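You operate a simulated robot arm through the tools that you are given. There is no shell and no other tool.

The job below is to be done with a simulated two-armed robot. You get a single attempt, and the scene is never put back.

JOB
At the jog box, jog blower and sieve together for a few seconds, then switch both off.
Fine: one hold of JOG; the other drive switches stay off; the main switch stays on.

It is judged by the outcome, as a careful person would: the job done as asked, and still so three seconds after it is handed in. It fails if anything else is knocked over, pushed out of place, dropped, spilled or broken.

ROBOT AND FRAMES
Two 7-joint arms with fingered hands on one trunk that stands fixed in place. Base frame: the origin is at the foot of the trunk, x ahead of it, y to its left, z up. Units: mm, rad, N and s.
The left shoulder is at [59, 174, 1065], the right one opposite. With the tool pointing down near the work surface each hand reaches from about 320 to 740 mm from the base axis, measured 20 degrees to its own side. Payload 3.8 kg a hand.
The TCP of each hand is the grasp point between the finger pads, 26 mm short of the fingertips. In the tool frame z runs along the fingers and y along their closing line. The gripper opens to 132 mm; its body begins 73 mm behind the TCP. The gripper is a hand of 3 fingers: y runs from the thumb to the fingers, the wrist lies at [0, 0, -224] in the tool frame, and closing takes about 1.5 s.
Orientation is that of the tool frame in the base frame, as [roll, pitch, yaw] about the fixed x, y, z axes, in that order (R = Rz(yaw) Ry(pitch) Rx(roll)). With the fingers straight down and closing along the base's y, the tool's x points along the base's -x, its y along +y and its z along -z.

CONTROLS
- The arms move only by the tool arm_command. It takes "left_series", "right_series" or both (then of equal length, played together; a hand with none holds still); each is a list of rows, each a list of 7 numbers: the shift along the tool's x, y, z in mm, then the turn, a rotation vector about the tool's x, y, z in rad, then the opening, from 0 (shut) to 1 (fully open). In form: [[tx, ty, tz, rx, ry, rz, hand], ...]. A call has 1 to 20 rows; each row is the pose to reach, as a shift and turn from the pose commanded when the call began, along the tool's axes at that moment. A row lasts 0.2 s, in which the tool goes at most 50 mm and 0.15 rad; a call with a longer step from one row to the next is refused whole, and so is a gripper value outside its range. Where a pose cannot be reached the arm comes as near as it can. A force on the tool above 40 N (or 10 N above the force at the start of the call, whichever is more), or a blocked arm, ends the call early, and 0.2 s more pass. Each finger travels about 108 mm/s and halts on what it meets, pressing with about 23 N; the grip force reading is that of the motor and also rises with nothing between the fingers. The clock runs only during rows and for 0.2 s after the last one: add rows that repeat a pose to give the fingers time. The reply holds the time, the measured pose of the TCP, the force on the tool along the base axes, the opening and the grip force, in the units named above and with some noise, with the torque about the TCP (base axes, N m) and any sound that the robot's microphone picked up.
- Cameras (640 x 400 px; columns grow to the right, rows downward): "scene" is now at [179.6, -35.5, 976.2]; the picture's right is [-0.38, -0.93, 0.00], its down [-0.01, 0.00, -1.00] and it looks along [0.93, -0.38, -0.01] (base axes); focal length 214 px, centre (320, 200). "left" rides on the left gripper at [-61, 3, -92] in its tool frame; the picture's right is [-0.05, -1.00, 0.00], its down [0.83, -0.04, -0.55] and it looks along [0.55, -0.03, 0.83] (tool axes); focal length 230 px, centre (320, 200). "right" rides on the right gripper at [62, 3, -92] in its tool frame; the picture's right is [-0.05, 1.00, 0.00], its down [-0.83, -0.04, -0.56] and it looks along [-0.55, -0.03, 0.83] (tool axes); focal length 230 px, centre (320, 200). There is no depth. A picture from a camera that has moved, and an enlarged one, comes with that camera's place and axes in the base frame and with its lens.
- camera(camera): a new picture of that camera. The clock stands still meanwhile.
- move_column(by): moves the trunk up (or, below 0, down) by that many mm; the arms and the scene camera ride with it, the base frame stays. It gives what a move gives, with no picture.
- set_grasp(shape, hand): the hand has 3 fingers and takes this shape, open, in about a second: jaw (thumb against the fingers, like two jaws); tri (thumb and two fingers); tip (a fingertip pinch); poke (one finger out to press); point (the index stretched); flat (the hand flat); cup (the hand cupped); fist (a fist). The gripper value then closes the fingers along that shape, each until it touches; the sizes above hold for jaw. It gives what a move gives, with no picture.
- turn_head(pan, tilt): turns the head with the scene camera to pan (to the left, within 1.047 rad either way) and tilt (down, from -0.506 to 1.204), counted from straight ahead of the robot (the tilt from the chest, where the trunk bows). It gives what a move gives.
- enlarge(camera, box): a new picture of the part [left, top, right, bottom] of that camera's present view, enlarged. The clock stands still meanwhile.
- finish_job(): hands the job in; it is judged then, once.

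Places have to be worked out from the pictures, the camera data and where the tool is seen. Open the grippers and draw the arms clear of the work before you hand the job in, unless the task says otherwise.

The tools are called after "Call:" by a JSON object that holds its "api" and its "payload". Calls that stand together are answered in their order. arm_command: Moves the arms, as the interface text tells. Its arguments: {"type":"object","properties":{"left_series":{"type":"array"},"right_series":{"type":"array"}},"required":[]} The other tools are called the same way: move_column (by) moves the trunk up or down; set_grasp (shape, hand) gives the hand a shape; turn_head (pan, tilt) turns the head that bears the scene camera; camera (camera) takes a picture; enlarge (camera, box) takes an enlarged picture of a part of a camera's view; finish_job () hands the job in.

At the start:

```text
time_s: 0.0
left_position: [439.8, -5.8, 1094.7]
left_tcp_rot: [-3.14, 0.0, -3.141]
left_wrist_force: [-0.1, -1.1, -1.1]
left_ft_torque: [-0.03, -0.02, 0.03]
left_finger_gap: 131.8
left_grasp_force: 0.0
left_shape: jaw
right_position: [316.9, -357.7, 1140.3]
right_tcp_rot: [-3.141, -0.001, 3.141]
right_wrist_force: [-0.5, 0.4, -0.1]
right_ft_torque: [-0.01, 0.02, 0.0]
right_finger_gap: 131.6
right_grasp_force: 0.1
right_shape: jaw
trunk travel left (down, up): [-375.0, 107.0]
head pan, tilt (commanded): [-0.389, 0.009]
```

scene: 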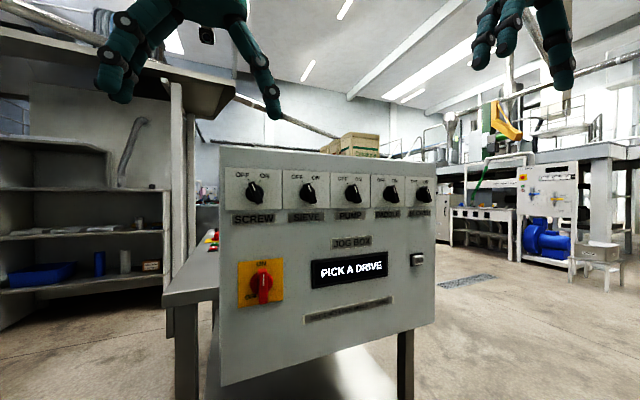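
right: 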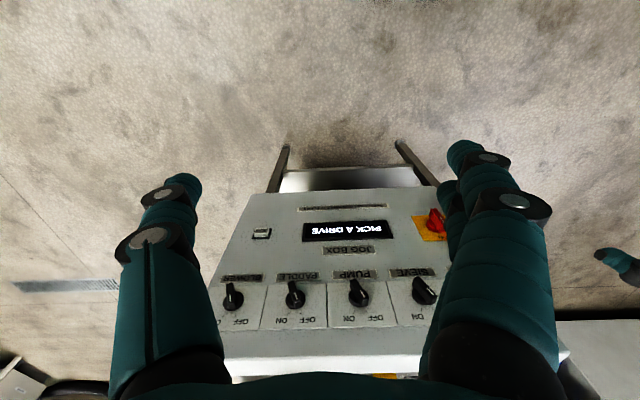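
left: 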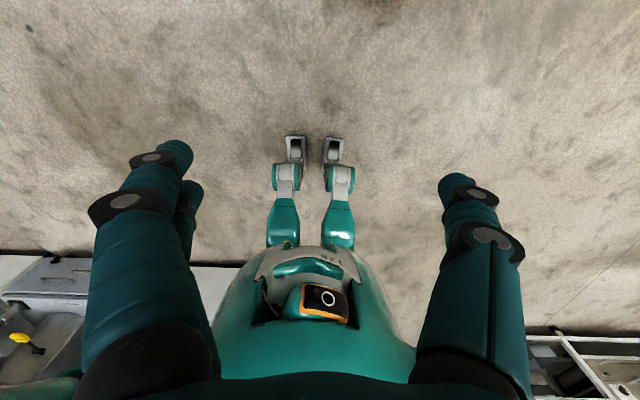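

The scene shows a jog box with five rotary drive switches, a red main switch, a display and a small button at right. I enlarge the panel to read labels and details.

Call:
{"api": "enlarge", "payload": {"camera": "scene", "box": [210, 140, 450, 290]}}

Call:
{"api": "enlarge", "payload": {"camera": "scene", "box": [360, 160, 450, 220]}}

Call:
{"api": "enlarge", "payload": {"camera": "scene", "box": [380, 230, 450, 280]}}

Call:
{"api": "enlarge", "payload": {"camera": "right", "box": [200, 180, 480, 355]}}

```text
2.67 times, centred on (330, 215) of scene
camera zoom: at [179.6, -35.5, 976.2], right [-0.38, -0.93, 0.0], down [-0.01, 0.0, -1.0], along [0.93, -0.38, -0.01], focal length 572 px, centre (293, 160)
```

zoom: 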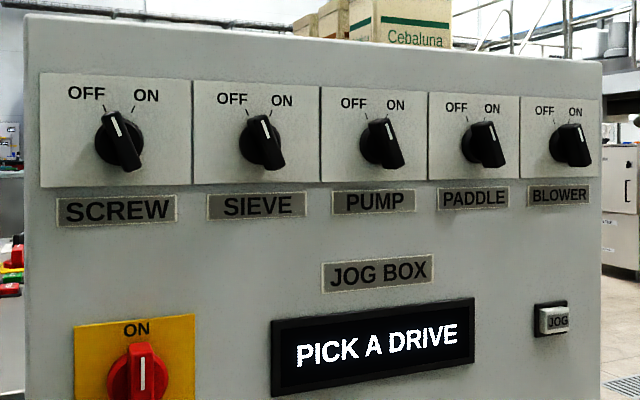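

```text
6.67 times, centred on (405, 190) of scene
camera zoom: at [179.6, -35.5, 976.2], right [-0.38, -0.93, 0.0], down [-0.01, 0.0, -1.0], along [0.93, -0.38, -0.01], focal length 1430 px, centre (-247, 267)
```

zoom: 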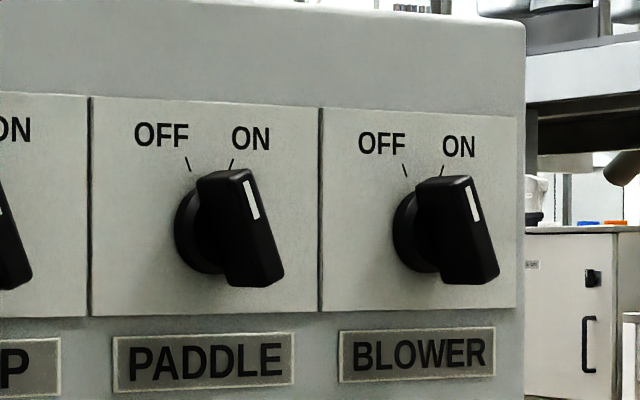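

```text
8.00 times, centred on (415, 255) of scene
camera zoom: at [179.6, -35.5, 976.2], right [-0.38, -0.93, 0.0], down [-0.01, 0.0, -1.0], along [0.93, -0.38, -0.01], focal length 1716 px, centre (-440, -240)
```

zoom: 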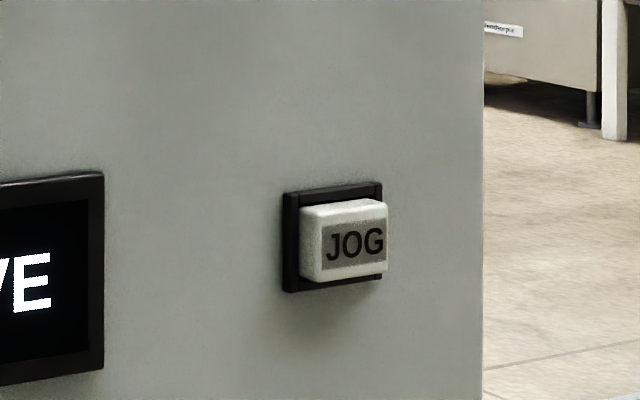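

```text
2.29 times, centred on (340, 268) of right
camera zoom: at [256.1, -353.7, 1232.3], right [0.05, 1.0, 0.0], down [0.83, -0.04, 0.56], along [0.55, -0.03, -0.83], focal length 526 px, centre (274, 46)
```

zoom: 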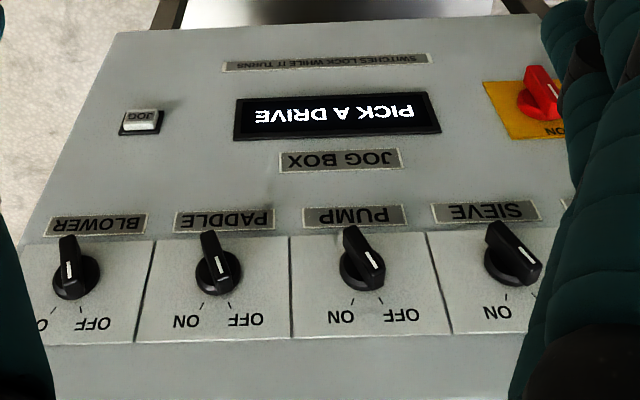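

All five drive switches point to OFF and the main switch is ON; a plate reads "SWITCHES LOCK WHILE IT TURNS". By triangulation: panel face at x≈635–640, SIEVE knob y≈-189, BLOWER knob y≈-531, both z≈985, and JOG at about (628,-519,804). I swing the right hand so that it points ahead (+x), well short of the panel.

Call:
{"api": "arm_command", "payload": {"right_series": [[-10, -6, 5, 0, -0.13, 0, 1], [-22, -12, 12, 0, -0.26, 0, 0.9], [-36, -18, 20, 0, -0.39, 0, 0.8], [-50, -24, 30, 0, -0.52, 0, 0.7], [-64, -30, 40, 0, -0.65, 0, 0.6], [-78, -36, 52, 0, -0.78, 0, 0.5], [-92, -42, 64, 0, -0.91, 0, 0.5], [-106, -48, 76, 0, -1.04, 0, 0.5], [-120, -54, 88, 0, -1.17, 0, 0.5], [-134, -60, 100, 0, -1.3, 0, 0.5], [-148, -66, 112, 0, -1.43, 0, 0.5], [-160, -70, 124, 0, -1.5708, 0, 0.5], [-160, -70, 130, 0, -1.5708, 0, 0.5]]}}

```text
time_s: 2.8
left_position: [439.5, -8.4, 1094.4]
left_tcp_rot: [3.139, -0.004, -3.141]
left_wrist_force: [0.2, -1.0, 0.5]
left_ft_torque: [0.06, 0.03, -0.01]
left_finger_gap: 132.0
left_grasp_force: 0.1
left_shape: jaw
right_position: [477.6, -455.3, 1094.0]
right_tcp_rot: [2.168, 1.54, 2.157]
right_wrist_force: [-0.1, 0.4, -0.8]
right_ft_torque: [-0.03, -0.02, 0.04]
right_finger_gap: 66.2
right_grasp_force: 0.0
right_shape: jaw
right hand out of reach, approached as far as the arm can: row 8, 9, 10, 11, 12, 13
trunk travel left (down, up): [-375.0, 107.0]
head pan, tilt (commanded): [-0.389, 0.009]
```

The hand now points ahead but stopped at z≈1094 as the arm could not reach lower there. I look at the pictures before adapting.

Call:
{"api": "camera", "payload": {"camera": "scene"}}

Call:
{"api": "camera", "payload": {"camera": "right"}}

```text
taken
camera scene: at [180.8, -36.7, 975.7], right [-0.38, -0.93, 0.0], down [-0.01, 0.0, -1.0], along [0.93, -0.38, -0.01], focal length 214 px, centre (320, 200)
```

scene: 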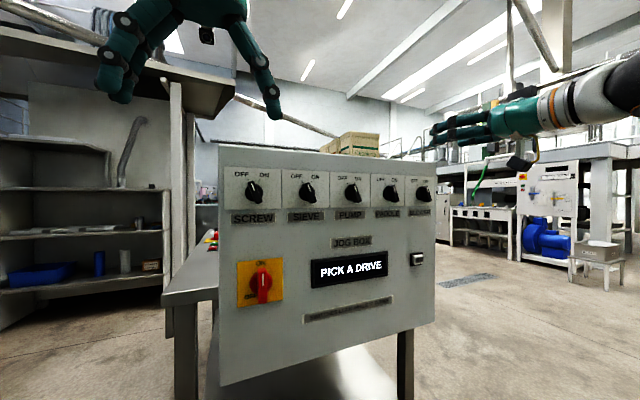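

```text
taken
camera right: at [385.0, -449.9, 1035.3], right [0.01, 1.0, 0.08], down [-0.54, -0.06, 0.84], along [0.84, -0.05, 0.54], focal length 230 px, centre (320, 200)
```

right: 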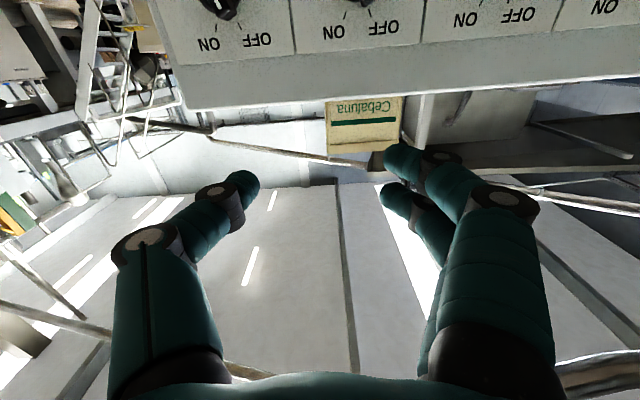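

The hand is level with the panel's top, about 100 mm short of it. I try going outward and slightly ahead, where the arm is less folded, to see how low it can go in this posture.

Call:
{"api": "arm_command", "payload": {"right_series": [[0, -15, 15, 0, 0, 0, 0.5], [0, -30, 30, 0, 0, 0, 0.5], [0, -45, 45, 0, 0, 0, 0.5], [0, -60, 55, 0, 0, 0, 0.5]]}}

```text
time_s: 3.8
left_position: [438.0, -6.8, 1093.8]
left_tcp_rot: [-3.14, -0.003, 3.141]
left_wrist_force: [0.3, -0.2, 0.2]
left_ft_torque: [0.02, 0.02, 0.0]
left_finger_gap: 131.8
left_grasp_force: 0.0
left_shape: jaw
right_position: [531.3, -514.0, 1095.9]
right_tcp_rot: [-0.776, 1.57, -0.775]
right_wrist_force: [0.7, 0.7, 0.6]
right_ft_torque: [0.05, 0.01, 0.02]
right_finger_gap: 65.9
right_grasp_force: 0.1
right_shape: jaw
trunk travel left (down, up): [-375.0, 107.0]
head pan, tilt (commanded): [-0.389, 0.009]
```

Shifts count from the approached pose, and this pose was reachable. Now I go down along tool +x in steps, still about 30 mm short of the knobs.

Call:
{"api": "arm_command", "payload": {"right_series": [[20, -3, -3, 0, 0, 0, 0.5], [40, -6, -6, 0, 0, 0, 0.5], [60, -9, -9, 0, 0, 0, 0.5], [80, -12, -11, 0, 0, 0, 0.5], [100, -15, -11, 0, 0, 0, 0.5], [110, -15, -11, 0, 0, 0, 0.5]]}}

```text
time_s: 5.2
left_position: [437.8, -6.8, 1094.8]
left_tcp_rot: [3.141, -0.003, -3.141]
left_wrist_force: [0.1, 0.4, 0.7]
left_ft_torque: [0.0, 0.03, 0.0]
left_finger_gap: 131.9
left_grasp_force: 0.0
left_shape: jaw
right_position: [539.4, -541.1, 1012.2]
right_tcp_rot: [-3.107, 1.567, -3.106]
right_wrist_force: [0.5, 0.0, -0.1]
right_ft_torque: [-0.01, 0.02, -0.01]
right_finger_gap: 66.3
right_grasp_force: 0.1
right_shape: jaw
right hand out of reach, approached as far as the arm can: row 4, 5, 6
trunk travel left (down, up): [-375.0, 107.0]
head pan, tilt (commanded): [-0.389, 0.009]
```

It stops near z≈1012 in this posture. Now I look from the hand and the head to judge where the blower knob is relative to the fingers.

Call:
{"api": "camera", "payload": {"camera": "right"}}

Call:
{"api": "camera", "payload": {"camera": "scene"}}

```text
taken
camera right: at [447.3, -537.4, 951.8], right [0.0, 1.0, 0.05], down [-0.55, -0.04, 0.83], along [0.83, -0.03, 0.55], focal length 230 px, centre (320, 200)
```

right: 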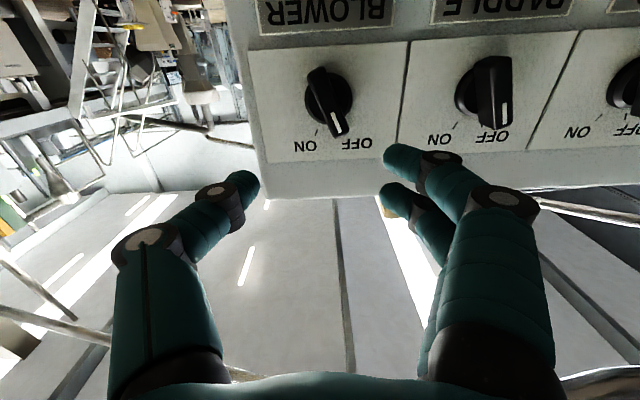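

```text
taken
camera scene: at [179.5, -35.4, 976.2], right [-0.38, -0.93, 0.0], down [-0.01, 0.0, -1.0], along [0.93, -0.38, -0.01], focal length 214 px, centre (320, 200)
```

scene: 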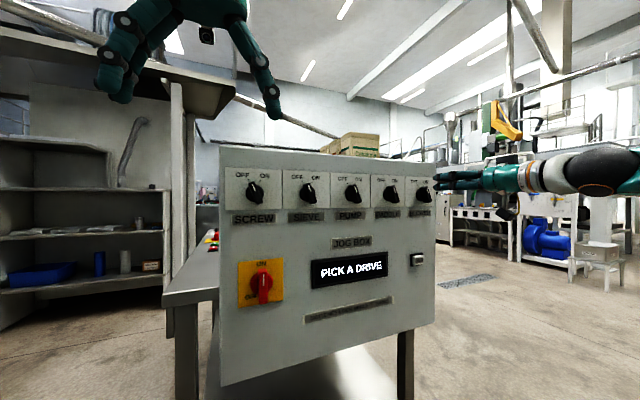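

From the hand camera the BLOWER knob's axis works out at about y=-531.5, z=985.5. I enlarge it to see the handle's shape and protrusion.

Call:
{"api": "enlarge", "payload": {"camera": "right", "box": [240, 20, 420, 170]}}

Call:
{"api": "enlarge", "payload": {"camera": "scene", "box": [380, 160, 470, 220]}}

```text
2.67 times, centred on (330, 95) of right
camera zoom: at [447.3, -537.4, 951.8], right [0.0, 1.0, 0.05], down [-0.55, -0.04, 0.83], along [0.83, -0.03, 0.55], focal length 614 px, centre (293, 480)
```

zoom: 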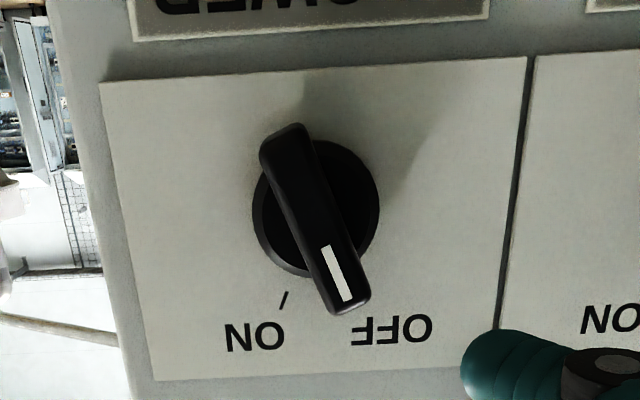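

```text
6.67 times, centred on (425, 190) of scene
camera zoom: at [179.5, -35.4, 976.2], right [-0.38, -0.93, 0.0], down [-0.01, 0.0, -1.0], along [0.93, -0.38, -0.01], focal length 1430 px, centre (-380, 267)
```

zoom: 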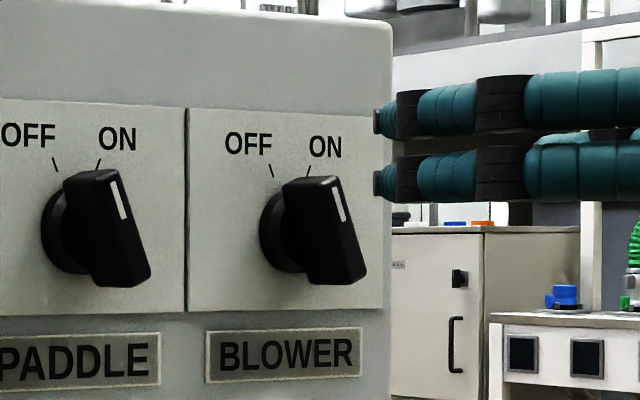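

The handle's front is at x≈607, about 30 mm off the panel, some 50 mm long and 12 mm thick, tilted ~20° toward OFF. To gain room downward I lower the trunk by 100 mm; the hand is about 40 mm clear of the knobs.

Call:
{"api": "move_column", "payload": {"by": -100}}

```text
time_s: 6.5
left_position: [438.9, -7.3, 995.4]
left_tcp_rot: [3.141, 0.001, -3.141]
left_wrist_force: [-0.5, 0.1, 0.1]
left_ft_torque: [0.0, -0.02, 0.02]
left_finger_gap: 132.0
left_grasp_force: 0.0
left_shape: jaw
right_position: [545.5, -542.8, 874.9]
right_tcp_rot: [-3.141, 1.473, -3.139]
right_wrist_force: [0.2, -0.5, 0.4]
right_ft_torque: [0.01, -0.04, 0.01]
right_finger_gap: 66.0
right_grasp_force: 0.0
right_shape: jaw
trunk travel left (down, up): [-275.0, 207.0]
head pan, tilt (commanded): [-0.389, 0.009]
```

The hand ended lower (z≈875) and slightly pitched down (~0.1 rad). I raise it back toward knob height and correct pitch, staying at the same distance from the panel.

Call:
{"api": "arm_command", "payload": {"right_series": [[-20, 2, -2, 0, -0.03, 0, 0.5], [-40, 4, -4, 0, -0.06, 0, 0.5], [-60, 6, -6, 0, -0.09, 0, 0.5], [-80, 9, -8, 0, -0.097, 0, 0.5], [-100, 11, -10, 0, -0.097, 0, 0.5], [-100, 11, -10, 0, -0.097, 0, 0.5]]}}

```text
time_s: 7.9
left_position: [439.2, -6.4, 995.2]
left_tcp_rot: [-3.14, -0.004, -3.141]
left_wrist_force: [0.1, 0.1, 0.2]
left_ft_torque: [-0.01, 0.02, 0.01]
left_finger_gap: 131.6
left_grasp_force: 0.0
left_shape: jaw
right_position: [546.4, -532.4, 973.8]
right_tcp_rot: [-3.084, 1.57, -3.081]
right_wrist_force: [-0.4, 0.1, -0.5]
right_ft_torque: [0.0, 0.02, -0.01]
right_finger_gap: 66.0
right_grasp_force: 0.1
right_shape: jaw
trunk travel left (down, up): [-275.0, 207.0]
head pan, tilt (commanded): [-0.389, 0.009]
```

The hand now points straight ahead at (546,-532,974) with no reach trouble. I rise 12 mm and roll by -0.35 rad to line up with the OFF-tilted handle, then check by camera.

Call:
{"api": "arm_command", "payload": {"right_series": [[-6, 0, 0, 0, 0, -0.12, 0.5], [-12, 0.5, 0, 0, 0, -0.24, 0.5], [-12, 0.5, 0, 0, 0, -0.35, 0.5], [-12, 0.5, 0, 0, 0, -0.35, 0.5]]}}

Call:
{"api": "camera", "payload": {"camera": "right"}}

Call:
{"api": "camera", "payload": {"camera": "scene"}}

```text
time_s: 8.9
left_position: [439.4, -6.8, 995.5]
left_tcp_rot: [-3.141, -0.001, -3.142]
left_wrist_force: [-0.1, 0.1, 0.4]
left_ft_torque: [-0.01, 0.03, 0.02]
left_finger_gap: 132.2
left_grasp_force: 0.1
left_shape: jaw
right_position: [546.2, -530.9, 986.7]
right_tcp_rot: [-1.572, 1.22, -1.569]
right_wrist_force: [-0.1, -0.2, 0.4]
right_ft_torque: [0.02, -0.03, 0.01]
right_finger_gap: 66.1
right_grasp_force: 0.1
right_shape: jaw
trunk travel left (down, up): [-275.0, 207.0]
head pan, tilt (commanded): [-0.389, 0.009]
```

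```text
taken
camera right: at [454.0, -549.7, 927.9], right [0.0, 0.96, -0.29], down [-0.56, 0.24, 0.8], along [0.83, 0.17, 0.53], focal length 230 px, centre (320, 200)
```

right: 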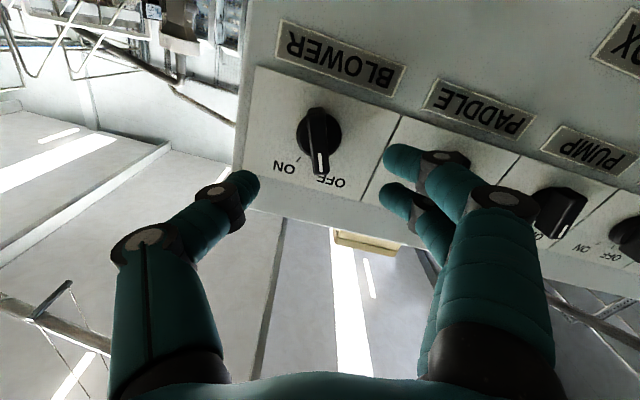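

```text
taken
camera scene: at [169.4, -35.4, 875.6], right [-0.38, -0.93, 0.0], down [-0.01, 0.0, -1.0], along [0.93, -0.38, -0.01], focal length 214 px, centre (320, 200)
```

scene: 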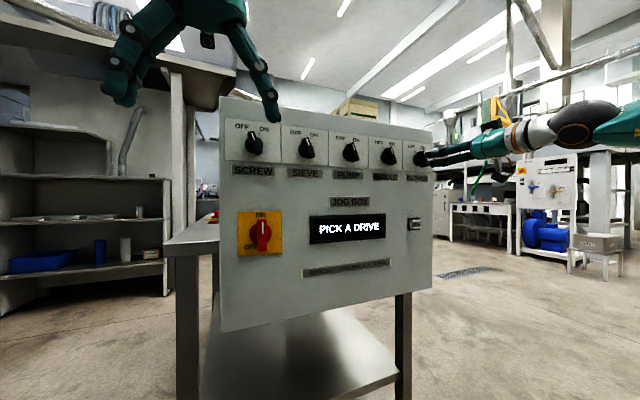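

The handle now appears parallel with the fingers and centred between them. I advance 44 mm (fingertips to x≈616), watching the force.

Call:
{"api": "arm_command", "payload": {"right_series": [[0, 0, 12, 0, 0, 0, 0.5], [0, 0, 24, 0, 0, 0, 0.5], [0, 0, 34, 0, 0, 0, 0.45], [0, 0, 44, 0, 0, 0, 0.4], [0, 0, 44, 0, 0, 0, 0.4]]}}

Call:
{"api": "camera", "payload": {"camera": "right"}}

Call:
{"api": "enlarge", "payload": {"camera": "scene", "box": [380, 120, 480, 190]}}

```text
time_s: 10.1
left_position: [439.9, -6.7, 993.4]
left_tcp_rot: [3.141, -0.002, -3.14]
left_wrist_force: [-0.8, 0.4, 0.1]
left_ft_torque: [-0.03, -0.02, -0.03]
left_finger_gap: 131.9
left_grasp_force: 0.0
left_shape: jaw
right_position: [590.6, -530.5, 985.2]
right_tcp_rot: [-1.572, 1.219, -1.566]
right_wrist_force: [0.2, -0.2, 0.0]
right_ft_torque: [-0.04, 0.02, 0.01]
right_finger_gap: 53.6
right_grasp_force: 0.2
right_shape: jaw
trunk travel left (down, up): [-275.0, 207.0]
head pan, tilt (commanded): [-0.389, 0.009]
```

```text
taken
camera right: at [498.2, -548.8, 926.9], right [0.0, 0.96, -0.29], down [-0.56, 0.24, 0.8], along [0.83, 0.17, 0.53], focal length 230 px, centre (320, 200)
```

right: 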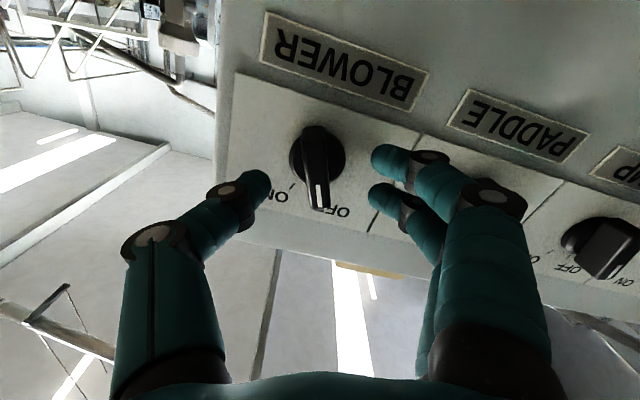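

```text
5.71 times, centred on (430, 155) of scene
camera zoom: at [169.3, -35.5, 875.6], right [-0.38, -0.93, 0.0], down [-0.01, 0.0, -1.0], along [0.93, -0.38, -0.01], focal length 1226 px, centre (-309, 457)
```

zoom: 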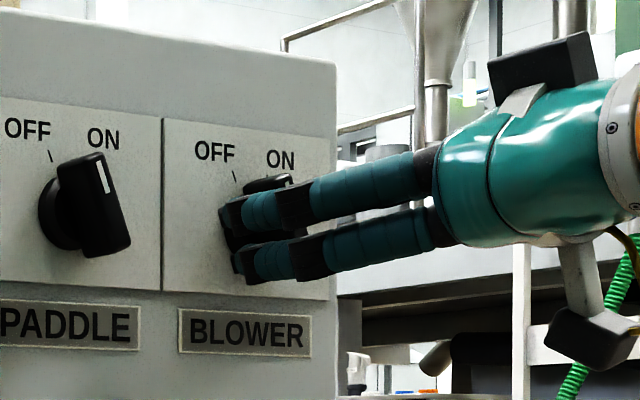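

The thumb and two fingers straddle the handle evenly. I advance 5 mm more and close on it.

Call:
{"api": "arm_command", "payload": {"right_series": [[0, 0, 5, 0, 0, 0, 0.4], [0, 0, 5, 0, 0, 0, 0.25], [0, 0, 5, 0, 0, 0, 0.12], [0, 0, 5, 0, 0, 0, 0.0], [0, 0, 5, 0, 0, 0, 0.0], [0, 0, 5, 0, 0, 0, 0.0]]}}

Call:
{"api": "camera", "payload": {"camera": "right"}}

Call:
{"api": "enlarge", "payload": {"camera": "scene", "box": [380, 120, 480, 190]}}

```text
time_s: 11.5
left_position: [439.2, -6.3, 995.2]
left_tcp_rot: [-3.142, -0.001, 3.14]
left_wrist_force: [0.0, 0.0, 0.6]
left_ft_torque: [-0.03, 0.04, -0.03]
left_finger_gap: 131.9
left_grasp_force: 0.1
left_shape: jaw
right_position: [595.3, -531.2, 985.6]
right_tcp_rot: [-1.573, 1.219, -1.569]
right_wrist_force: [1.8, 1.7, -0.6]
right_ft_torque: [0.02, 0.01, 0.02]
right_finger_gap: 7.6
right_grasp_force: 22.8
right_shape: jaw
trunk travel left (down, up): [-275.0, 207.0]
head pan, tilt (commanded): [-0.389, 0.009]
```

```text
taken
camera right: at [503.2, -549.1, 926.6], right [0.0, 0.96, -0.29], down [-0.56, 0.24, 0.8], along [0.83, 0.17, 0.53], focal length 230 px, centre (320, 200)
```

right: 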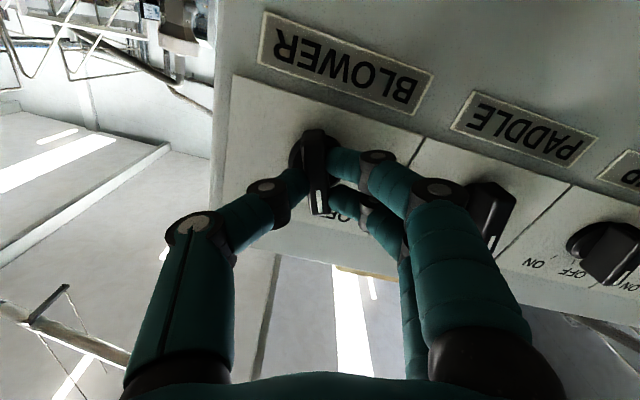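

```text
5.71 times, centred on (430, 155) of scene
camera zoom: at [169.6, -35.4, 875.6], right [-0.38, -0.93, 0.0], down [-0.01, 0.0, -1.0], along [0.93, -0.38, -0.01], focal length 1226 px, centre (-309, 457)
```

zoom: 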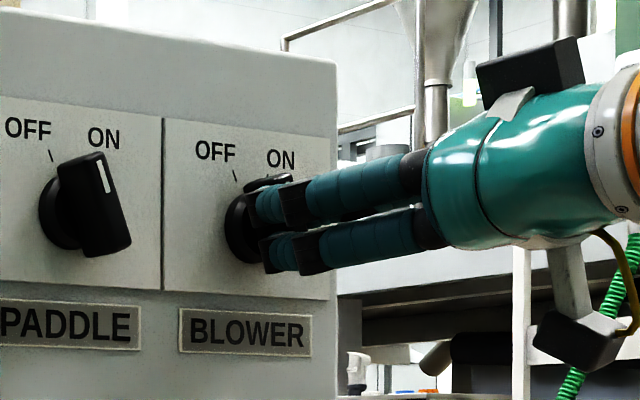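

The handle is gripped (gap 7.6 mm, 22.8 N) with hardly any side load. I roll the hand +0.6 rad (clockwise as seen from the front) toward ON and check.

Call:
{"api": "arm_command", "payload": {"right_series": [[0, 0, 0, 0, 0, 0.1, 0.0], [0, 0, 0, 0, 0, 0.2, 0.0], [0, 0, 0, 0, 0, 0.3, 0.0], [0, 0, 0, 0, 0, 0.4, 0.0], [0, 0, 0, 0, 0, 0.5, 0.0], [0, 0, 0, 0, 0, 0.6, 0.0], [0, 0, 0, 0, 0, 0.6, 0.0]]}}

Call:
{"api": "camera", "payload": {"camera": "right"}}

Call:
{"api": "camera", "payload": {"camera": "scene"}}

```text
time_s: 13.1
left_position: [438.4, -6.6, 994.3]
left_tcp_rot: [-3.141, -0.001, -3.141]
left_wrist_force: [0.2, 0.2, -0.2]
left_ft_torque: [0.02, 0.01, 0.02]
left_finger_gap: 131.9
left_grasp_force: 0.0
left_shape: jaw
right_position: [594.8, -532.1, 986.9]
right_tcp_rot: [1.57, 1.321, 1.573]
right_wrist_force: [3.1, -3.7, 2.9]
right_ft_torque: [-0.01, -0.06, -0.02]
right_finger_gap: 7.7
right_grasp_force: 23.3
right_shape: jaw
trunk travel left (down, up): [-275.0, 207.0]
head pan, tilt (commanded): [-0.389, 0.009]
```

```text
taken
camera right: at [503.1, -512.8, 927.4], right [0.0, 0.95, 0.3], down [-0.55, -0.25, 0.79], along [0.83, -0.16, 0.53], focal length 230 px, centre (320, 200)
```

right: 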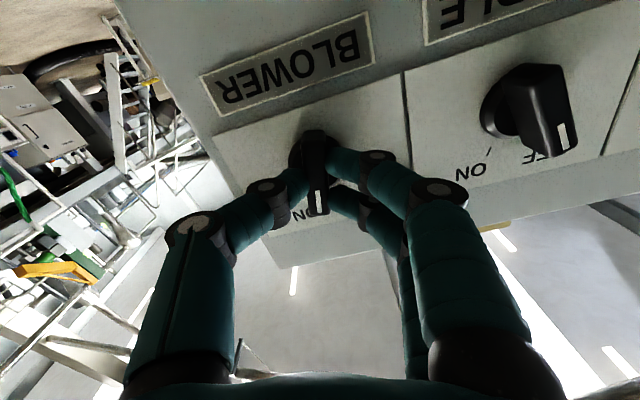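

```text
taken
camera scene: at [169.5, -35.6, 875.6], right [-0.38, -0.93, 0.0], down [-0.01, 0.0, -1.0], along [0.93, -0.38, -0.01], focal length 214 px, centre (320, 200)
```

scene: 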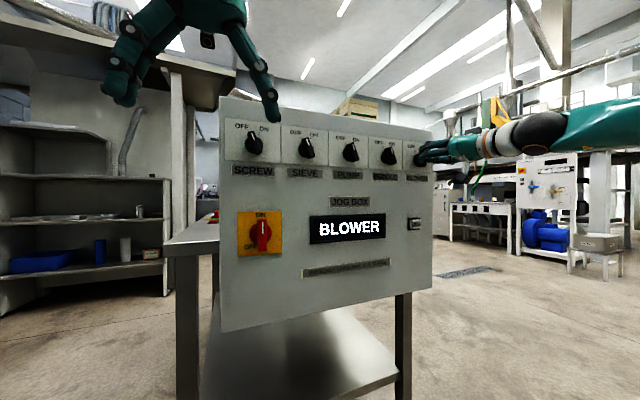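

The display now reads "BLOWER", so it is selected. I turn another 0.08 rad to seat it, then open and back straight out.

Call:
{"api": "arm_command", "payload": {"right_series": [[0, 0, 0, 0, 0, 0.08, 0.0], [0, 0, 0, 0, 0, 0.08, 0.0], [0, 0, 0, 0, 0, 0.08, 0.2], [0, 0, 0, 0, 0, 0.08, 0.4], [0, 0, 0, 0, 0, 0.08, 0.4], [0, 0, -15, 0, 0, 0.08, 0.4], [0, 0, -35, 0, 0, 0.08, 0.4], [0, 0, -55, 0, 0, 0.08, 0.4]]}}

Call:
{"api": "enlarge", "payload": {"camera": "scene", "box": [215, 95, 455, 245]}}

Call:
{"api": "camera", "payload": {"camera": "right"}}

```text
time_s: 14.9
left_position: [438.5, -6.6, 995.6]
left_tcp_rot: [-3.141, -0.001, 3.141]
left_wrist_force: [-0.5, -0.3, 0.7]
left_ft_torque: [0.03, 0.05, -0.01]
left_finger_gap: 131.9
left_grasp_force: 0.1
left_shape: jaw
right_position: [539.9, -531.6, 986.5]
right_tcp_rot: [1.571, 1.242, 1.574]
right_wrist_force: [0.1, -0.1, -0.6]
right_ft_torque: [-0.01, 0.0, -0.04]
right_finger_gap: 52.4
right_grasp_force: 0.0
right_shape: jaw
trunk travel left (down, up): [-275.0, 207.0]
head pan, tilt (commanded): [-0.389, 0.009]
```

```text
2.67 times, centred on (335, 170) of scene
camera zoom: at [169.2, -35.4, 875.7], right [-0.38, -0.93, 0.0], down [-0.01, 0.0, -1.0], along [0.93, -0.38, -0.01], focal length 572 px, centre (280, 280)
```

zoom: 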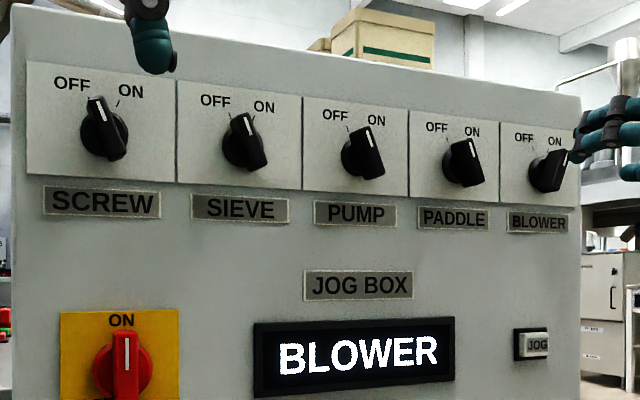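

```text
taken
camera right: at [448.4, -507.5, 928.7], right [0.0, 0.93, 0.37], down [-0.55, -0.31, 0.77], along [0.83, -0.2, 0.52], focal length 230 px, centre (320, 200)
```

right: 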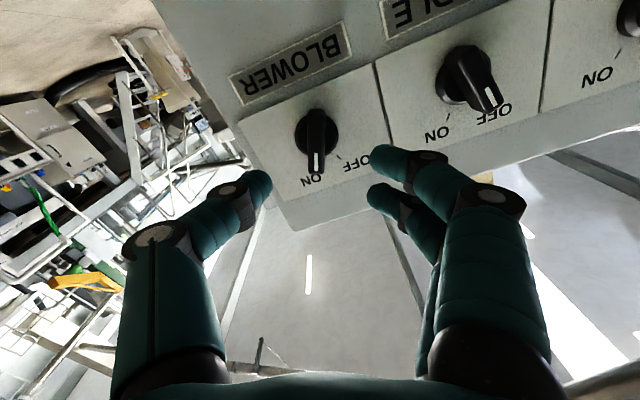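

BLOWER's handle points to ON and the display confirms it. Next is SIEVE at y≈-189, z≈986: I shift the right hand 342 mm to the left, rolling back to the OFF tilt, while the left hand draws back out of its way.

Call:
{"api": "arm_command", "payload": {"right_series": [[0, 0, -10, 0, 0, -0.06, 0.4], [11, 32, -12, 0, 0, -0.13, 0.4], [22, 64, -12, 0, 0, -0.2, 0.4], [33, 96, -12, 0, 0, -0.27, 0.4], [45, 129, -12, 0, 0, -0.34, 0.4], [56, 161, -12, 0, 0, -0.41, 0.4], [67, 193, -12, 0, 0, -0.48, 0.4], [78, 226, -12, 0, 0, -0.55, 0.4], [89, 258, -12, 0, 0, -0.62, 0.4], [100, 291, -12, 0, 0, -0.68, 0.4], [111, 323, -12, 0, 0, -0.68, 0.4], [111, 323, -12, 0, 0, -0.68, 0.4]], "left_series": [[8, 10, 0, 0, 0, 0, 1], [16, 20, 0, 0, 0, 0, 1], [24, 30, 0, 0, 0, 0, 1], [32, 40, 0, 0, 0, 0, 1], [40, 50, 0, 0, 0, 0, 1], [48, 60, 0, 0, 0, 0, 1], [50, 70, 0, 0, 0, 0, 1], [50, 80, 0, 0, 0, 0, 1], [50, 90, 0, 0, 0, 0, 1], [50, 100, 0, 0, 0, 0, 1], [50, 100, 0, 0, 0, 0, 1], [50, 100, 0, 0, 0, 0, 1]]}}

Call:
{"api": "camera", "payload": {"camera": "right"}}

Call:
{"api": "camera", "payload": {"camera": "scene"}}

```text
time_s: 17.5
left_position: [388.3, 92.5, 996.4]
left_tcp_rot: [-3.141, 0.0, 3.141]
left_wrist_force: [-1.0, -0.3, -0.5]
left_ft_torque: [-0.01, -0.01, 0.0]
left_finger_gap: 132.1
left_grasp_force: 0.1
left_shape: jaw
right_position: [567.0, -180.9, 1044.8]
right_tcp_rot: [-1.59, 1.222, -1.588]
right_wrist_force: [-0.5, 0.1, 0.4]
right_ft_torque: [-0.01, -0.02, 0.01]
right_finger_gap: 52.9
right_grasp_force: 0.1
right_shape: jaw
right hand out of reach, approached as far as the arm can: row 5, 6, 7, 8, 9, 10, 11, 12
trunk travel left (down, up): [-275.0, 207.0]
head pan, tilt (commanded): [-0.389, 0.009]
```

```text
taken
camera right: at [474.3, -198.3, 986.2], right [0.0, 0.96, -0.29], down [-0.55, 0.24, 0.8], along [0.83, 0.16, 0.53], focal length 230 px, centre (320, 200)
```

right: 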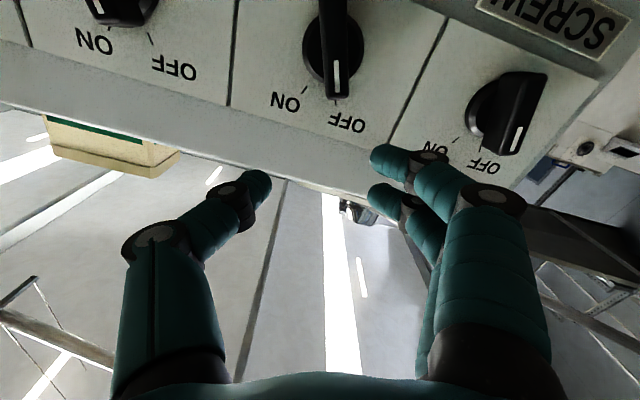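

```text
taken
camera scene: at [168.9, -36.0, 875.7], right [-0.38, -0.93, 0.0], down [-0.01, 0.0, -1.0], along [0.93, -0.38, -0.01], focal length 214 px, centre (320, 200)
```

scene: 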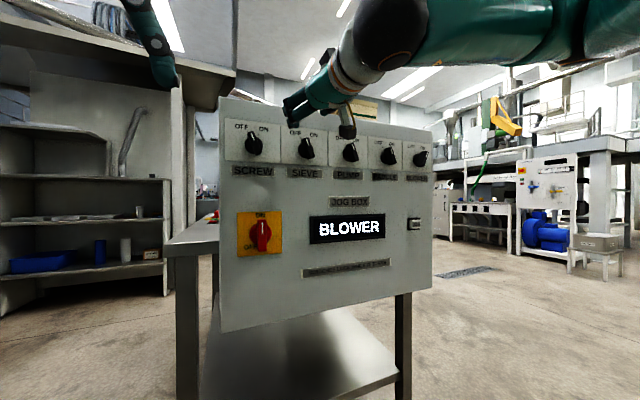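

The right hand reached SIEVE's column but the fold of the arm kept it at z≈1045 and x≈567. I first raise and draw it back a little to a comfortable pose, before lowering the trunk again.

Call:
{"api": "arm_command", "payload": {"right_series": [[-10, -4, -5, 0, 0, 0, 0.4], [-20, -8, -10, 0, 0, 0, 0.4], [-28, -12, -15, 0, 0, 0, 0.4], [-28, -12, -15, 0, 0, 0, 0.4]]}}

```text
time_s: 18.5
left_position: [389.5, 92.0, 996.0]
left_tcp_rot: [3.14, -0.002, 3.141]
left_wrist_force: [-0.2, 0.5, 0.7]
left_ft_torque: [-0.02, 0.0, -0.01]
left_finger_gap: 132.0
left_grasp_force: 0.0
left_shape: jaw
right_position: [556.6, -166.6, 1077.2]
right_tcp_rot: [-1.563, 1.2, -1.535]
right_wrist_force: [0.2, -0.6, -0.8]
right_ft_torque: [0.03, -0.01, -0.06]
right_finger_gap: 52.9
right_grasp_force: 0.0
right_shape: jaw
right hand out of reach, approached as far as the arm can: row 3, 4
trunk travel left (down, up): [-275.0, 207.0]
head pan, tilt (commanded): [-0.389, 0.009]
```

Here the arm is too folded when close in and near the middle. I shift outward to y≈-290 where it is freer, then lower the trunk so the hand works higher relative to the shoulder.

Call:
{"api": "arm_command", "payload": {"right_series": [[10, -30, 0, 0, 0, 0, 0.4], [20, -60, 0, 0, 0, 0, 0.4], [32, -90, 0, 0, 0, 0, 0.4], [43, -120, -4, 0, 0, 0, 0.4], [43, -120, -4, 0, 0, 0, 0.4]]}}

```text
time_s: 19.7
left_position: [388.5, 93.3, 995.8]
left_tcp_rot: [-3.139, -0.002, -3.142]
left_wrist_force: [-0.3, -0.1, 0.3]
left_ft_torque: [-0.01, -0.01, -0.01]
left_finger_gap: 131.9
left_grasp_force: 0.1
left_shape: jaw
right_position: [550.4, -308.9, 1077.6]
right_tcp_rot: [-1.573, 1.218, -1.57]
right_wrist_force: [0.4, -0.1, -0.1]
right_ft_torque: [-0.01, -0.03, 0.01]
right_finger_gap: 52.7
right_grasp_force: 0.0
right_shape: jaw
right hand out of reach, approached as far as the arm can: row 1
trunk travel left (down, up): [-275.0, 207.0]
head pan, tilt (commanded): [-0.389, 0.009]
```

This pose is within reach with exact orientation. I lower the trunk another 100 mm; fingertips stay ~30 mm short of the knob fronts.

Call:
{"api": "move_column", "payload": {"by": -100}}

```text
time_s: 21.1
left_position: [389.3, 92.6, 894.8]
left_tcp_rot: [-3.141, -0.001, 3.141]
left_wrist_force: [-0.2, -0.1, -0.6]
left_ft_torque: [0.01, -0.01, 0.02]
left_finger_gap: 131.7
left_grasp_force: 0.1
left_shape: jaw
right_position: [549.7, -309.2, 976.5]
right_tcp_rot: [-1.572, 1.222, -1.57]
right_wrist_force: [-0.6, -0.1, -0.2]
right_ft_torque: [0.01, -0.03, -0.01]
right_finger_gap: 52.9
right_grasp_force: 0.0
right_shape: jaw
trunk travel left (down, up): [-175.0, 307.0]
head pan, tilt (commanded): [-0.389, 0.009]
```

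No drift this time. I move left to SIEVE (y≈-189.5, z≈987) at x≈562.

Call:
{"api": "arm_command", "payload": {"right_series": [[-13, 27, 4, 0, 0, 0, 0.4], [-25, 54, 8, 0, 0, 0, 0.4], [-38, 81, 12, 0, 0, 0, 0.4], [-50.5, 109, 13, 0, 0, 0, 0.4], [-50.5, 109, 13, 0, 0, 0, 0.4]]}}

Call:
{"api": "camera", "payload": {"camera": "right"}}

Call:
{"api": "camera", "payload": {"camera": "scene"}}

```text
time_s: 22.3
left_position: [387.7, 93.7, 894.6]
left_tcp_rot: [3.141, 0.0, -3.141]
left_wrist_force: [0.4, 0.0, -0.4]
left_ft_torque: [-0.01, 0.0, 0.01]
left_finger_gap: 131.8
left_grasp_force: 0.1
left_shape: jaw
right_position: [563.0, -188.7, 986.8]
right_tcp_rot: [-1.571, 1.222, -1.568]
right_wrist_force: [-0.5, 0.5, 0.1]
right_ft_torque: [0.0, -0.02, 0.04]
right_finger_gap: 52.9
right_grasp_force: 0.0
right_shape: jaw
trunk travel left (down, up): [-175.0, 307.0]
head pan, tilt (commanded): [-0.389, 0.009]
```

```text
taken
camera right: at [471.2, -205.6, 927.2], right [0.0, 0.96, -0.29], down [-0.56, 0.24, 0.8], along [0.83, 0.17, 0.53], focal length 230 px, centre (320, 200)
```

right: 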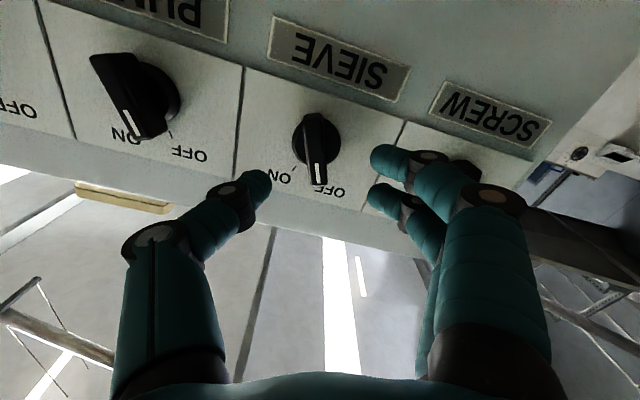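

```text
taken
camera scene: at [169.1, -35.4, 776.2], right [-0.38, -0.93, 0.0], down [-0.01, 0.0, -1.0], along [0.93, -0.38, -0.01], focal length 214 px, centre (320, 200)
```

scene: 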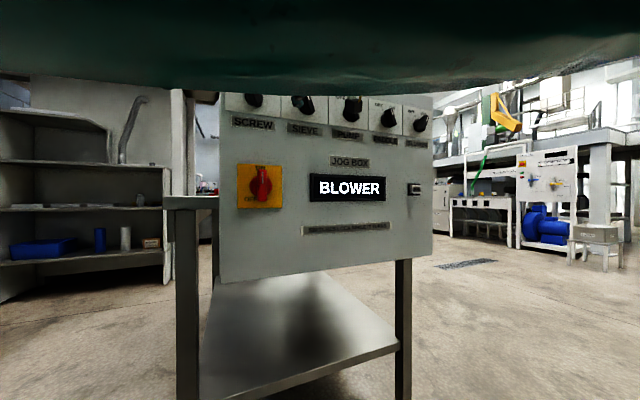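

The hand faces SIEVE with its handle aligned. I check from the head that the PUMP knob in between is still OFF before I grip SIEVE.

Call:
{"api": "enlarge", "payload": {"camera": "scene", "box": [220, 85, 440, 215]}}

Call:
{"api": "enlarge", "payload": {"camera": "right", "box": [20, 0, 420, 250]}}

```text
2.91 times, centred on (330, 150) of scene
camera zoom: at [169.1, -35.4, 776.2], right [-0.38, -0.93, 0.0], down [-0.01, 0.0, -1.0], along [0.93, -0.38, -0.01], focal length 624 px, centre (291, 346)
```

zoom: 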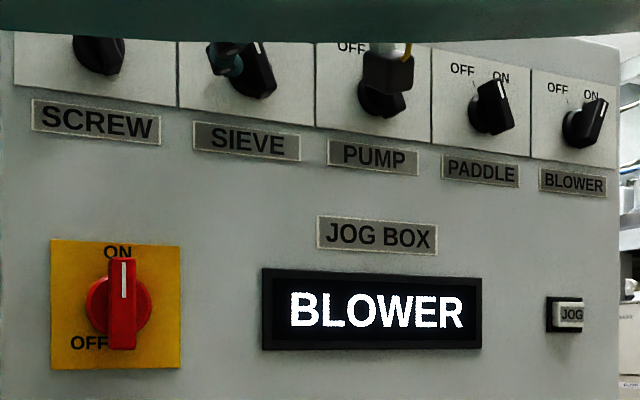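

```text
1.60 times, centred on (220, 125) of right
camera zoom: at [471.2, -205.6, 927.2], right [0.0, 0.96, -0.29], down [-0.56, 0.24, 0.8], along [0.83, 0.17, 0.53], focal length 368 px, centre (480, 320)
```

zoom: 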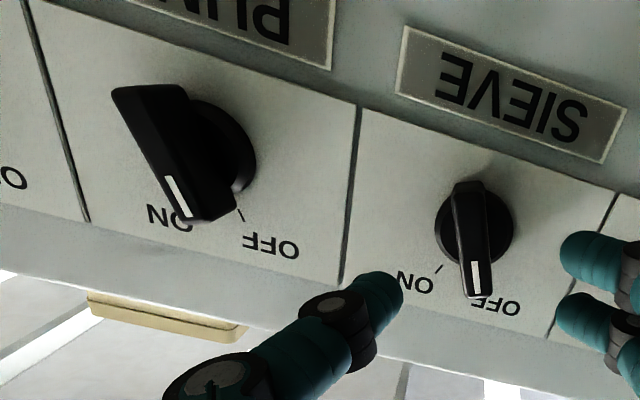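

PUMP's handle is parallel to SIEVE's, so it is still OFF. SIEVE's axis computes to about (-189, 985); I advance 31 mm and then close on the handle.

Call:
{"api": "arm_command", "payload": {"right_series": [[1.5, 0, 10, 0, 0, 0, 0.4], [1.5, 0, 20, 0, 0, 0, 0.4], [1.5, 0, 28, 0, 0, 0, 0.4], [1.5, 0, 31, 0, 0, 0, 0.4], [1.5, 0, 31, 0, 0, 0, 0.25], [1.5, 0, 31, 0, 0, 0, 0.12], [1.5, 0, 31, 0, 0, 0, 0.0], [1.5, 0, 31, 0, 0, 0, 0.0], [1.5, 0, 31, 0, 0, 0, 0.0]]}}

Call:
{"api": "camera", "payload": {"camera": "right"}}

```text
time_s: 24.3
left_position: [388.9, 93.1, 895.3]
left_tcp_rot: [3.14, -0.002, -3.142]
left_wrist_force: [0.6, -1.3, 0.1]
left_ft_torque: [-0.02, -0.01, 0.03]
left_finger_gap: 131.7
left_grasp_force: 0.2
left_shape: jaw
right_position: [593.9, -189.4, 985.1]
right_tcp_rot: [-1.575, 1.221, -1.572]
right_wrist_force: [2.5, 0.5, -0.7]
right_ft_torque: [-0.03, -0.02, 0.02]
right_finger_gap: 7.8
right_grasp_force: 23.1
right_shape: jaw
trunk travel left (down, up): [-175.0, 307.0]
head pan, tilt (commanded): [-0.389, 0.009]
```

```text
taken
camera right: at [503.1, -207.0, 925.9], right [0.0, 0.96, -0.29], down [-0.56, 0.24, 0.8], along [0.83, 0.17, 0.53], focal length 230 px, centre (320, 200)
```

right: 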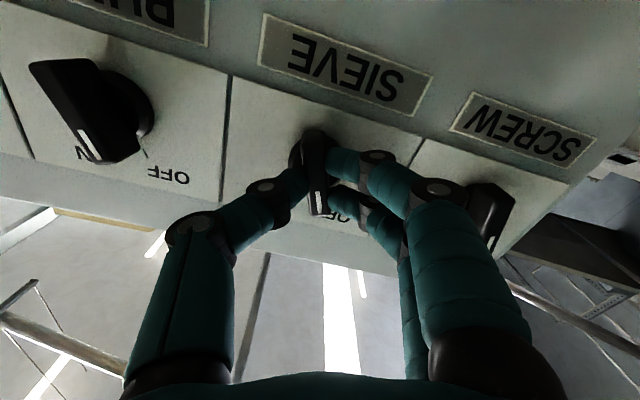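

The SIEVE handle is held (gap 7.8 mm). I roll +0.68 rad to ON as with the blower and look at the display.

Call:
{"api": "arm_command", "payload": {"right_series": [[0, 0, 0, 0, 0, 0.1, 0.0], [0, 0, 0, 0, 0, 0.2, 0.0], [0, 0, 0, 0, 0, 0.3, 0.0], [0, 0, 0, 0, 0, 0.4, 0.0], [0, 0, 0, 0, 0, 0.5, 0.0], [0, 0, 0, 0, 0, 0.6, 0.0], [0, 0, 0, 0, 0, 0.68, 0.0], [0, 0, 0, 0, 0, 0.68, 0.0]]}}

Call:
{"api": "camera", "payload": {"camera": "right"}}

Call:
{"api": "camera", "payload": {"camera": "scene"}}

```text
time_s: 26.1
left_position: [389.6, 93.2, 894.9]
left_tcp_rot: [3.141, -0.001, 3.141]
left_wrist_force: [-0.1, -0.6, 0.0]
left_ft_torque: [-0.02, 0.03, -0.02]
left_finger_gap: 132.0
left_grasp_force: 0.1
left_shape: jaw
right_position: [603.7, -171.0, 1043.1]
right_tcp_rot: [1.574, 1.242, 1.576]
right_wrist_force: [-0.4, -0.6, 0.6]
right_ft_torque: [-0.01, 0.0, -0.03]
right_finger_gap: 3.6
right_grasp_force: 22.6
right_shape: jaw
right hand out of reach, approached as far as the arm can: row 5, 6, 7, 8
trunk travel left (down, up): [-175.0, 307.0]
head pan, tilt (commanded): [-0.389, 0.009]
```

```text
taken
camera right: at [513.2, -148.2, 985.4], right [0.0, 0.93, 0.37], down [-0.55, -0.31, 0.77], along [0.83, -0.2, 0.51], focal length 230 px, centre (320, 200)
```

right: 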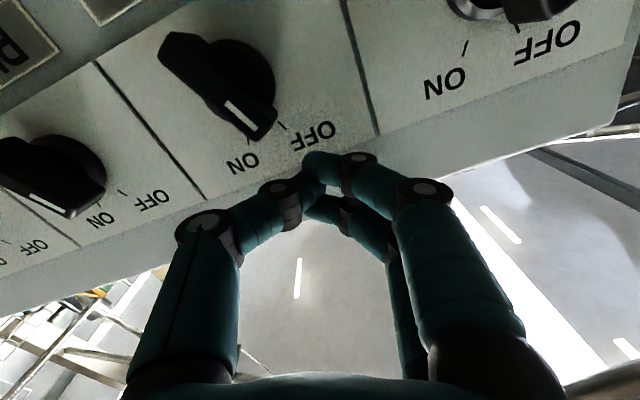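

```text
taken
camera scene: at [169.1, -35.2, 776.2], right [-0.38, -0.93, 0.0], down [-0.01, 0.0, -1.0], along [0.93, -0.38, -0.01], focal length 214 px, centre (320, 200)
```

scene: 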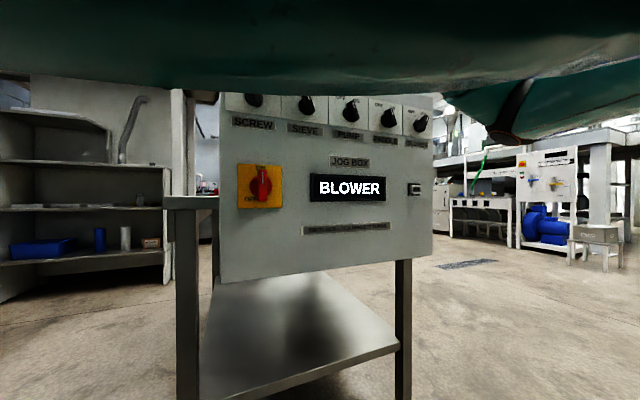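

The arm ran out of reach in the roll, and the hand slid up off the handle (now at z≈1043, fingers shut on nothing); the display still shows only BLOWER. I back off first, rolling back and moving outward, before checking the knob.

Call:
{"api": "arm_command", "payload": {"right_series": [[-2, 0, -8, 0, 0, -0.08, 0.0], [-4, 0, -18, 0, 0, -0.18, 0.0], [-8, -10, -30, 0, 0, -0.3, 0.0], [-12, -30, -42, 0, 0, -0.4, 0.1], [-20, -55, -50, 0, 0, -0.5, 0.2], [-28, -80, -55, 0, 0, -0.6, 0.3], [-36, -105, -55, 0, 0, -0.68, 0.4], [-36, -105, -55, 0, 0, -0.68, 0.4]]}}

Call:
{"api": "camera", "payload": {"camera": "right"}}

Call:
{"api": "enlarge", "payload": {"camera": "scene", "box": [220, 85, 440, 215]}}

```text
time_s: 27.9
left_position: [388.9, 93.6, 895.6]
left_tcp_rot: [3.141, -0.003, -3.142]
left_wrist_force: [-0.1, -0.1, 0.5]
left_ft_torque: [0.02, -0.01, 0.01]
left_finger_gap: 131.5
left_grasp_force: 0.1
left_shape: jaw
right_position: [546.8, -286.9, 1043.3]
right_tcp_rot: [-1.573, 1.22, -1.569]
right_wrist_force: [-0.3, -0.2, -0.7]
right_ft_torque: [-0.01, -0.02, -0.05]
right_finger_gap: 52.4
right_grasp_force: 0.2
right_shape: jaw
trunk travel left (down, up): [-175.0, 307.0]
head pan, tilt (commanded): [-0.389, 0.009]
```

```text
taken
camera right: at [455.2, -304.3, 984.3], right [0.0, 0.96, -0.29], down [-0.56, 0.24, 0.8], along [0.83, 0.17, 0.53], focal length 230 px, centre (320, 200)
```

right: 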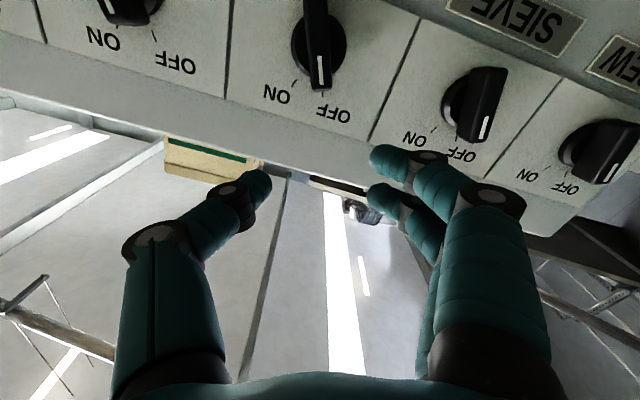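

```text
2.91 times, centred on (330, 150) of scene
camera zoom: at [169.0, -35.5, 776.2], right [-0.38, -0.93, 0.0], down [-0.01, 0.0, -1.0], along [0.93, -0.38, -0.01], focal length 624 px, centre (291, 346)
```

zoom: 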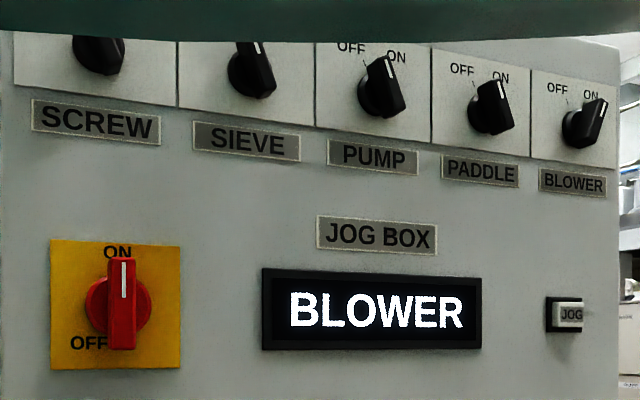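

SIEVE is still OFF and nothing else changed. I lower the trunk another 140 mm so the arm is less folded at SIEVE; the hand is clear of the knobs and the left hand is well in front of the table.

Call:
{"api": "move_column", "payload": {"by": -140}}

```text
time_s: 29.5
left_position: [388.8, 92.2, 754.4]
left_tcp_rot: [3.14, -0.001, 3.142]
left_wrist_force: [0.2, 0.4, 0.8]
left_ft_torque: [0.0, 0.01, 0.01]
left_finger_gap: 132.0
left_grasp_force: 0.0
left_shape: jaw
right_position: [547.3, -285.3, 903.8]
right_tcp_rot: [-1.568, 1.221, -1.565]
right_wrist_force: [0.3, 0.4, -0.2]
right_ft_torque: [0.03, 0.0, 0.0]
right_finger_gap: 52.4
right_grasp_force: 0.0
right_shape: jaw
trunk travel left (down, up): [-35.0, 447.0]
head pan, tilt (commanded): [-0.389, 0.009]
```

Column lowered without drift. I bring the hand before SIEVE at (562,-189,985) and test in free space whether the full roll to ON is reachable.

Call:
{"api": "arm_command", "payload": {"right_series": [[-27, 15, 4, 0, 0, 0, 0.4], [-55, 31, 8, 0, 0, 0, 0.4], [-82, 47, 12, 0, 0, 0, 0.4], [-109, 62.5, 15, 0, 0, 0, 0.4], [-109, 62.5, 15, 0, 0, 0.12, 0.4], [-109, 62.5, 15, 0, 0, 0.24, 0.4], [-109, 62.5, 15, 0, 0, 0.36, 0.4], [-109, 62.5, 15, 0, 0, 0.48, 0.4], [-109, 62.5, 15, 0, 0, 0.6, 0.4], [-109, 62.5, 15, 0, 0, 0.7, 0.4], [-109, 62.5, 15, 0, 0, 0.7, 0.4]]}}

```text
time_s: 31.9
left_position: [388.5, 93.0, 754.5]
left_tcp_rot: [3.142, 0.001, -3.14]
left_wrist_force: [0.0, 0.0, -0.5]
left_ft_torque: [-0.03, 0.0, -0.01]
left_finger_gap: 131.9
left_grasp_force: 0.1
left_shape: jaw
right_position: [562.2, -190.4, 984.9]
right_tcp_rot: [1.572, 1.22, 1.571]
right_wrist_force: [0.1, -0.3, -0.5]
right_ft_torque: [0.01, -0.02, 0.02]
right_finger_gap: 52.8
right_grasp_force: 0.0
right_shape: jaw
trunk travel left (down, up): [-35.0, 447.0]
head pan, tilt (commanded): [-0.389, 0.009]
```

The whole roll is reachable now. I roll back to the OFF tilt, approach and look.

Call:
{"api": "arm_command", "payload": {"right_series": [[0, 0, 0, 0, 0, -0.13, 0.4], [0, 0, 0, 0, 0, -0.26, 0.4], [0, 0, 0, 0, 0, -0.4, 0.4], [0, 0, 0, 0, 0, -0.54, 0.4], [0, 0, 0, 0, 0, -0.68, 0.4], [0, 0, 0, 0, 0, -0.7, 0.4], [0, 0, 0, 0, 0, -0.7, 0.4]]}}

Call:
{"api": "camera", "payload": {"camera": "right"}}

```text
time_s: 33.5
left_position: [389.1, 93.6, 754.0]
left_tcp_rot: [3.139, -0.002, 3.141]
left_wrist_force: [0.4, 0.2, -0.1]
left_ft_torque: [0.03, 0.03, 0.01]
left_finger_gap: 132.0
left_grasp_force: 0.0
left_shape: jaw
right_position: [562.6, -188.2, 983.0]
right_tcp_rot: [-1.575, 1.219, -1.569]
right_wrist_force: [0.5, -0.4, 0.4]
right_ft_torque: [0.01, 0.01, -0.01]
right_finger_gap: 52.3
right_grasp_force: 0.0
right_shape: jaw
trunk travel left (down, up): [-35.0, 447.0]
head pan, tilt (commanded): [-0.389, 0.009]
```

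```text
taken
camera right: at [471.3, -206.4, 924.3], right [0.0, 0.96, -0.29], down [-0.56, 0.24, 0.8], along [0.83, 0.17, 0.53], focal length 230 px, centre (320, 200)
```

right: 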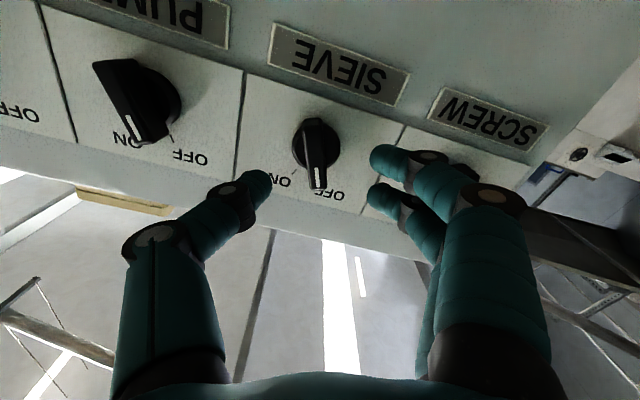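

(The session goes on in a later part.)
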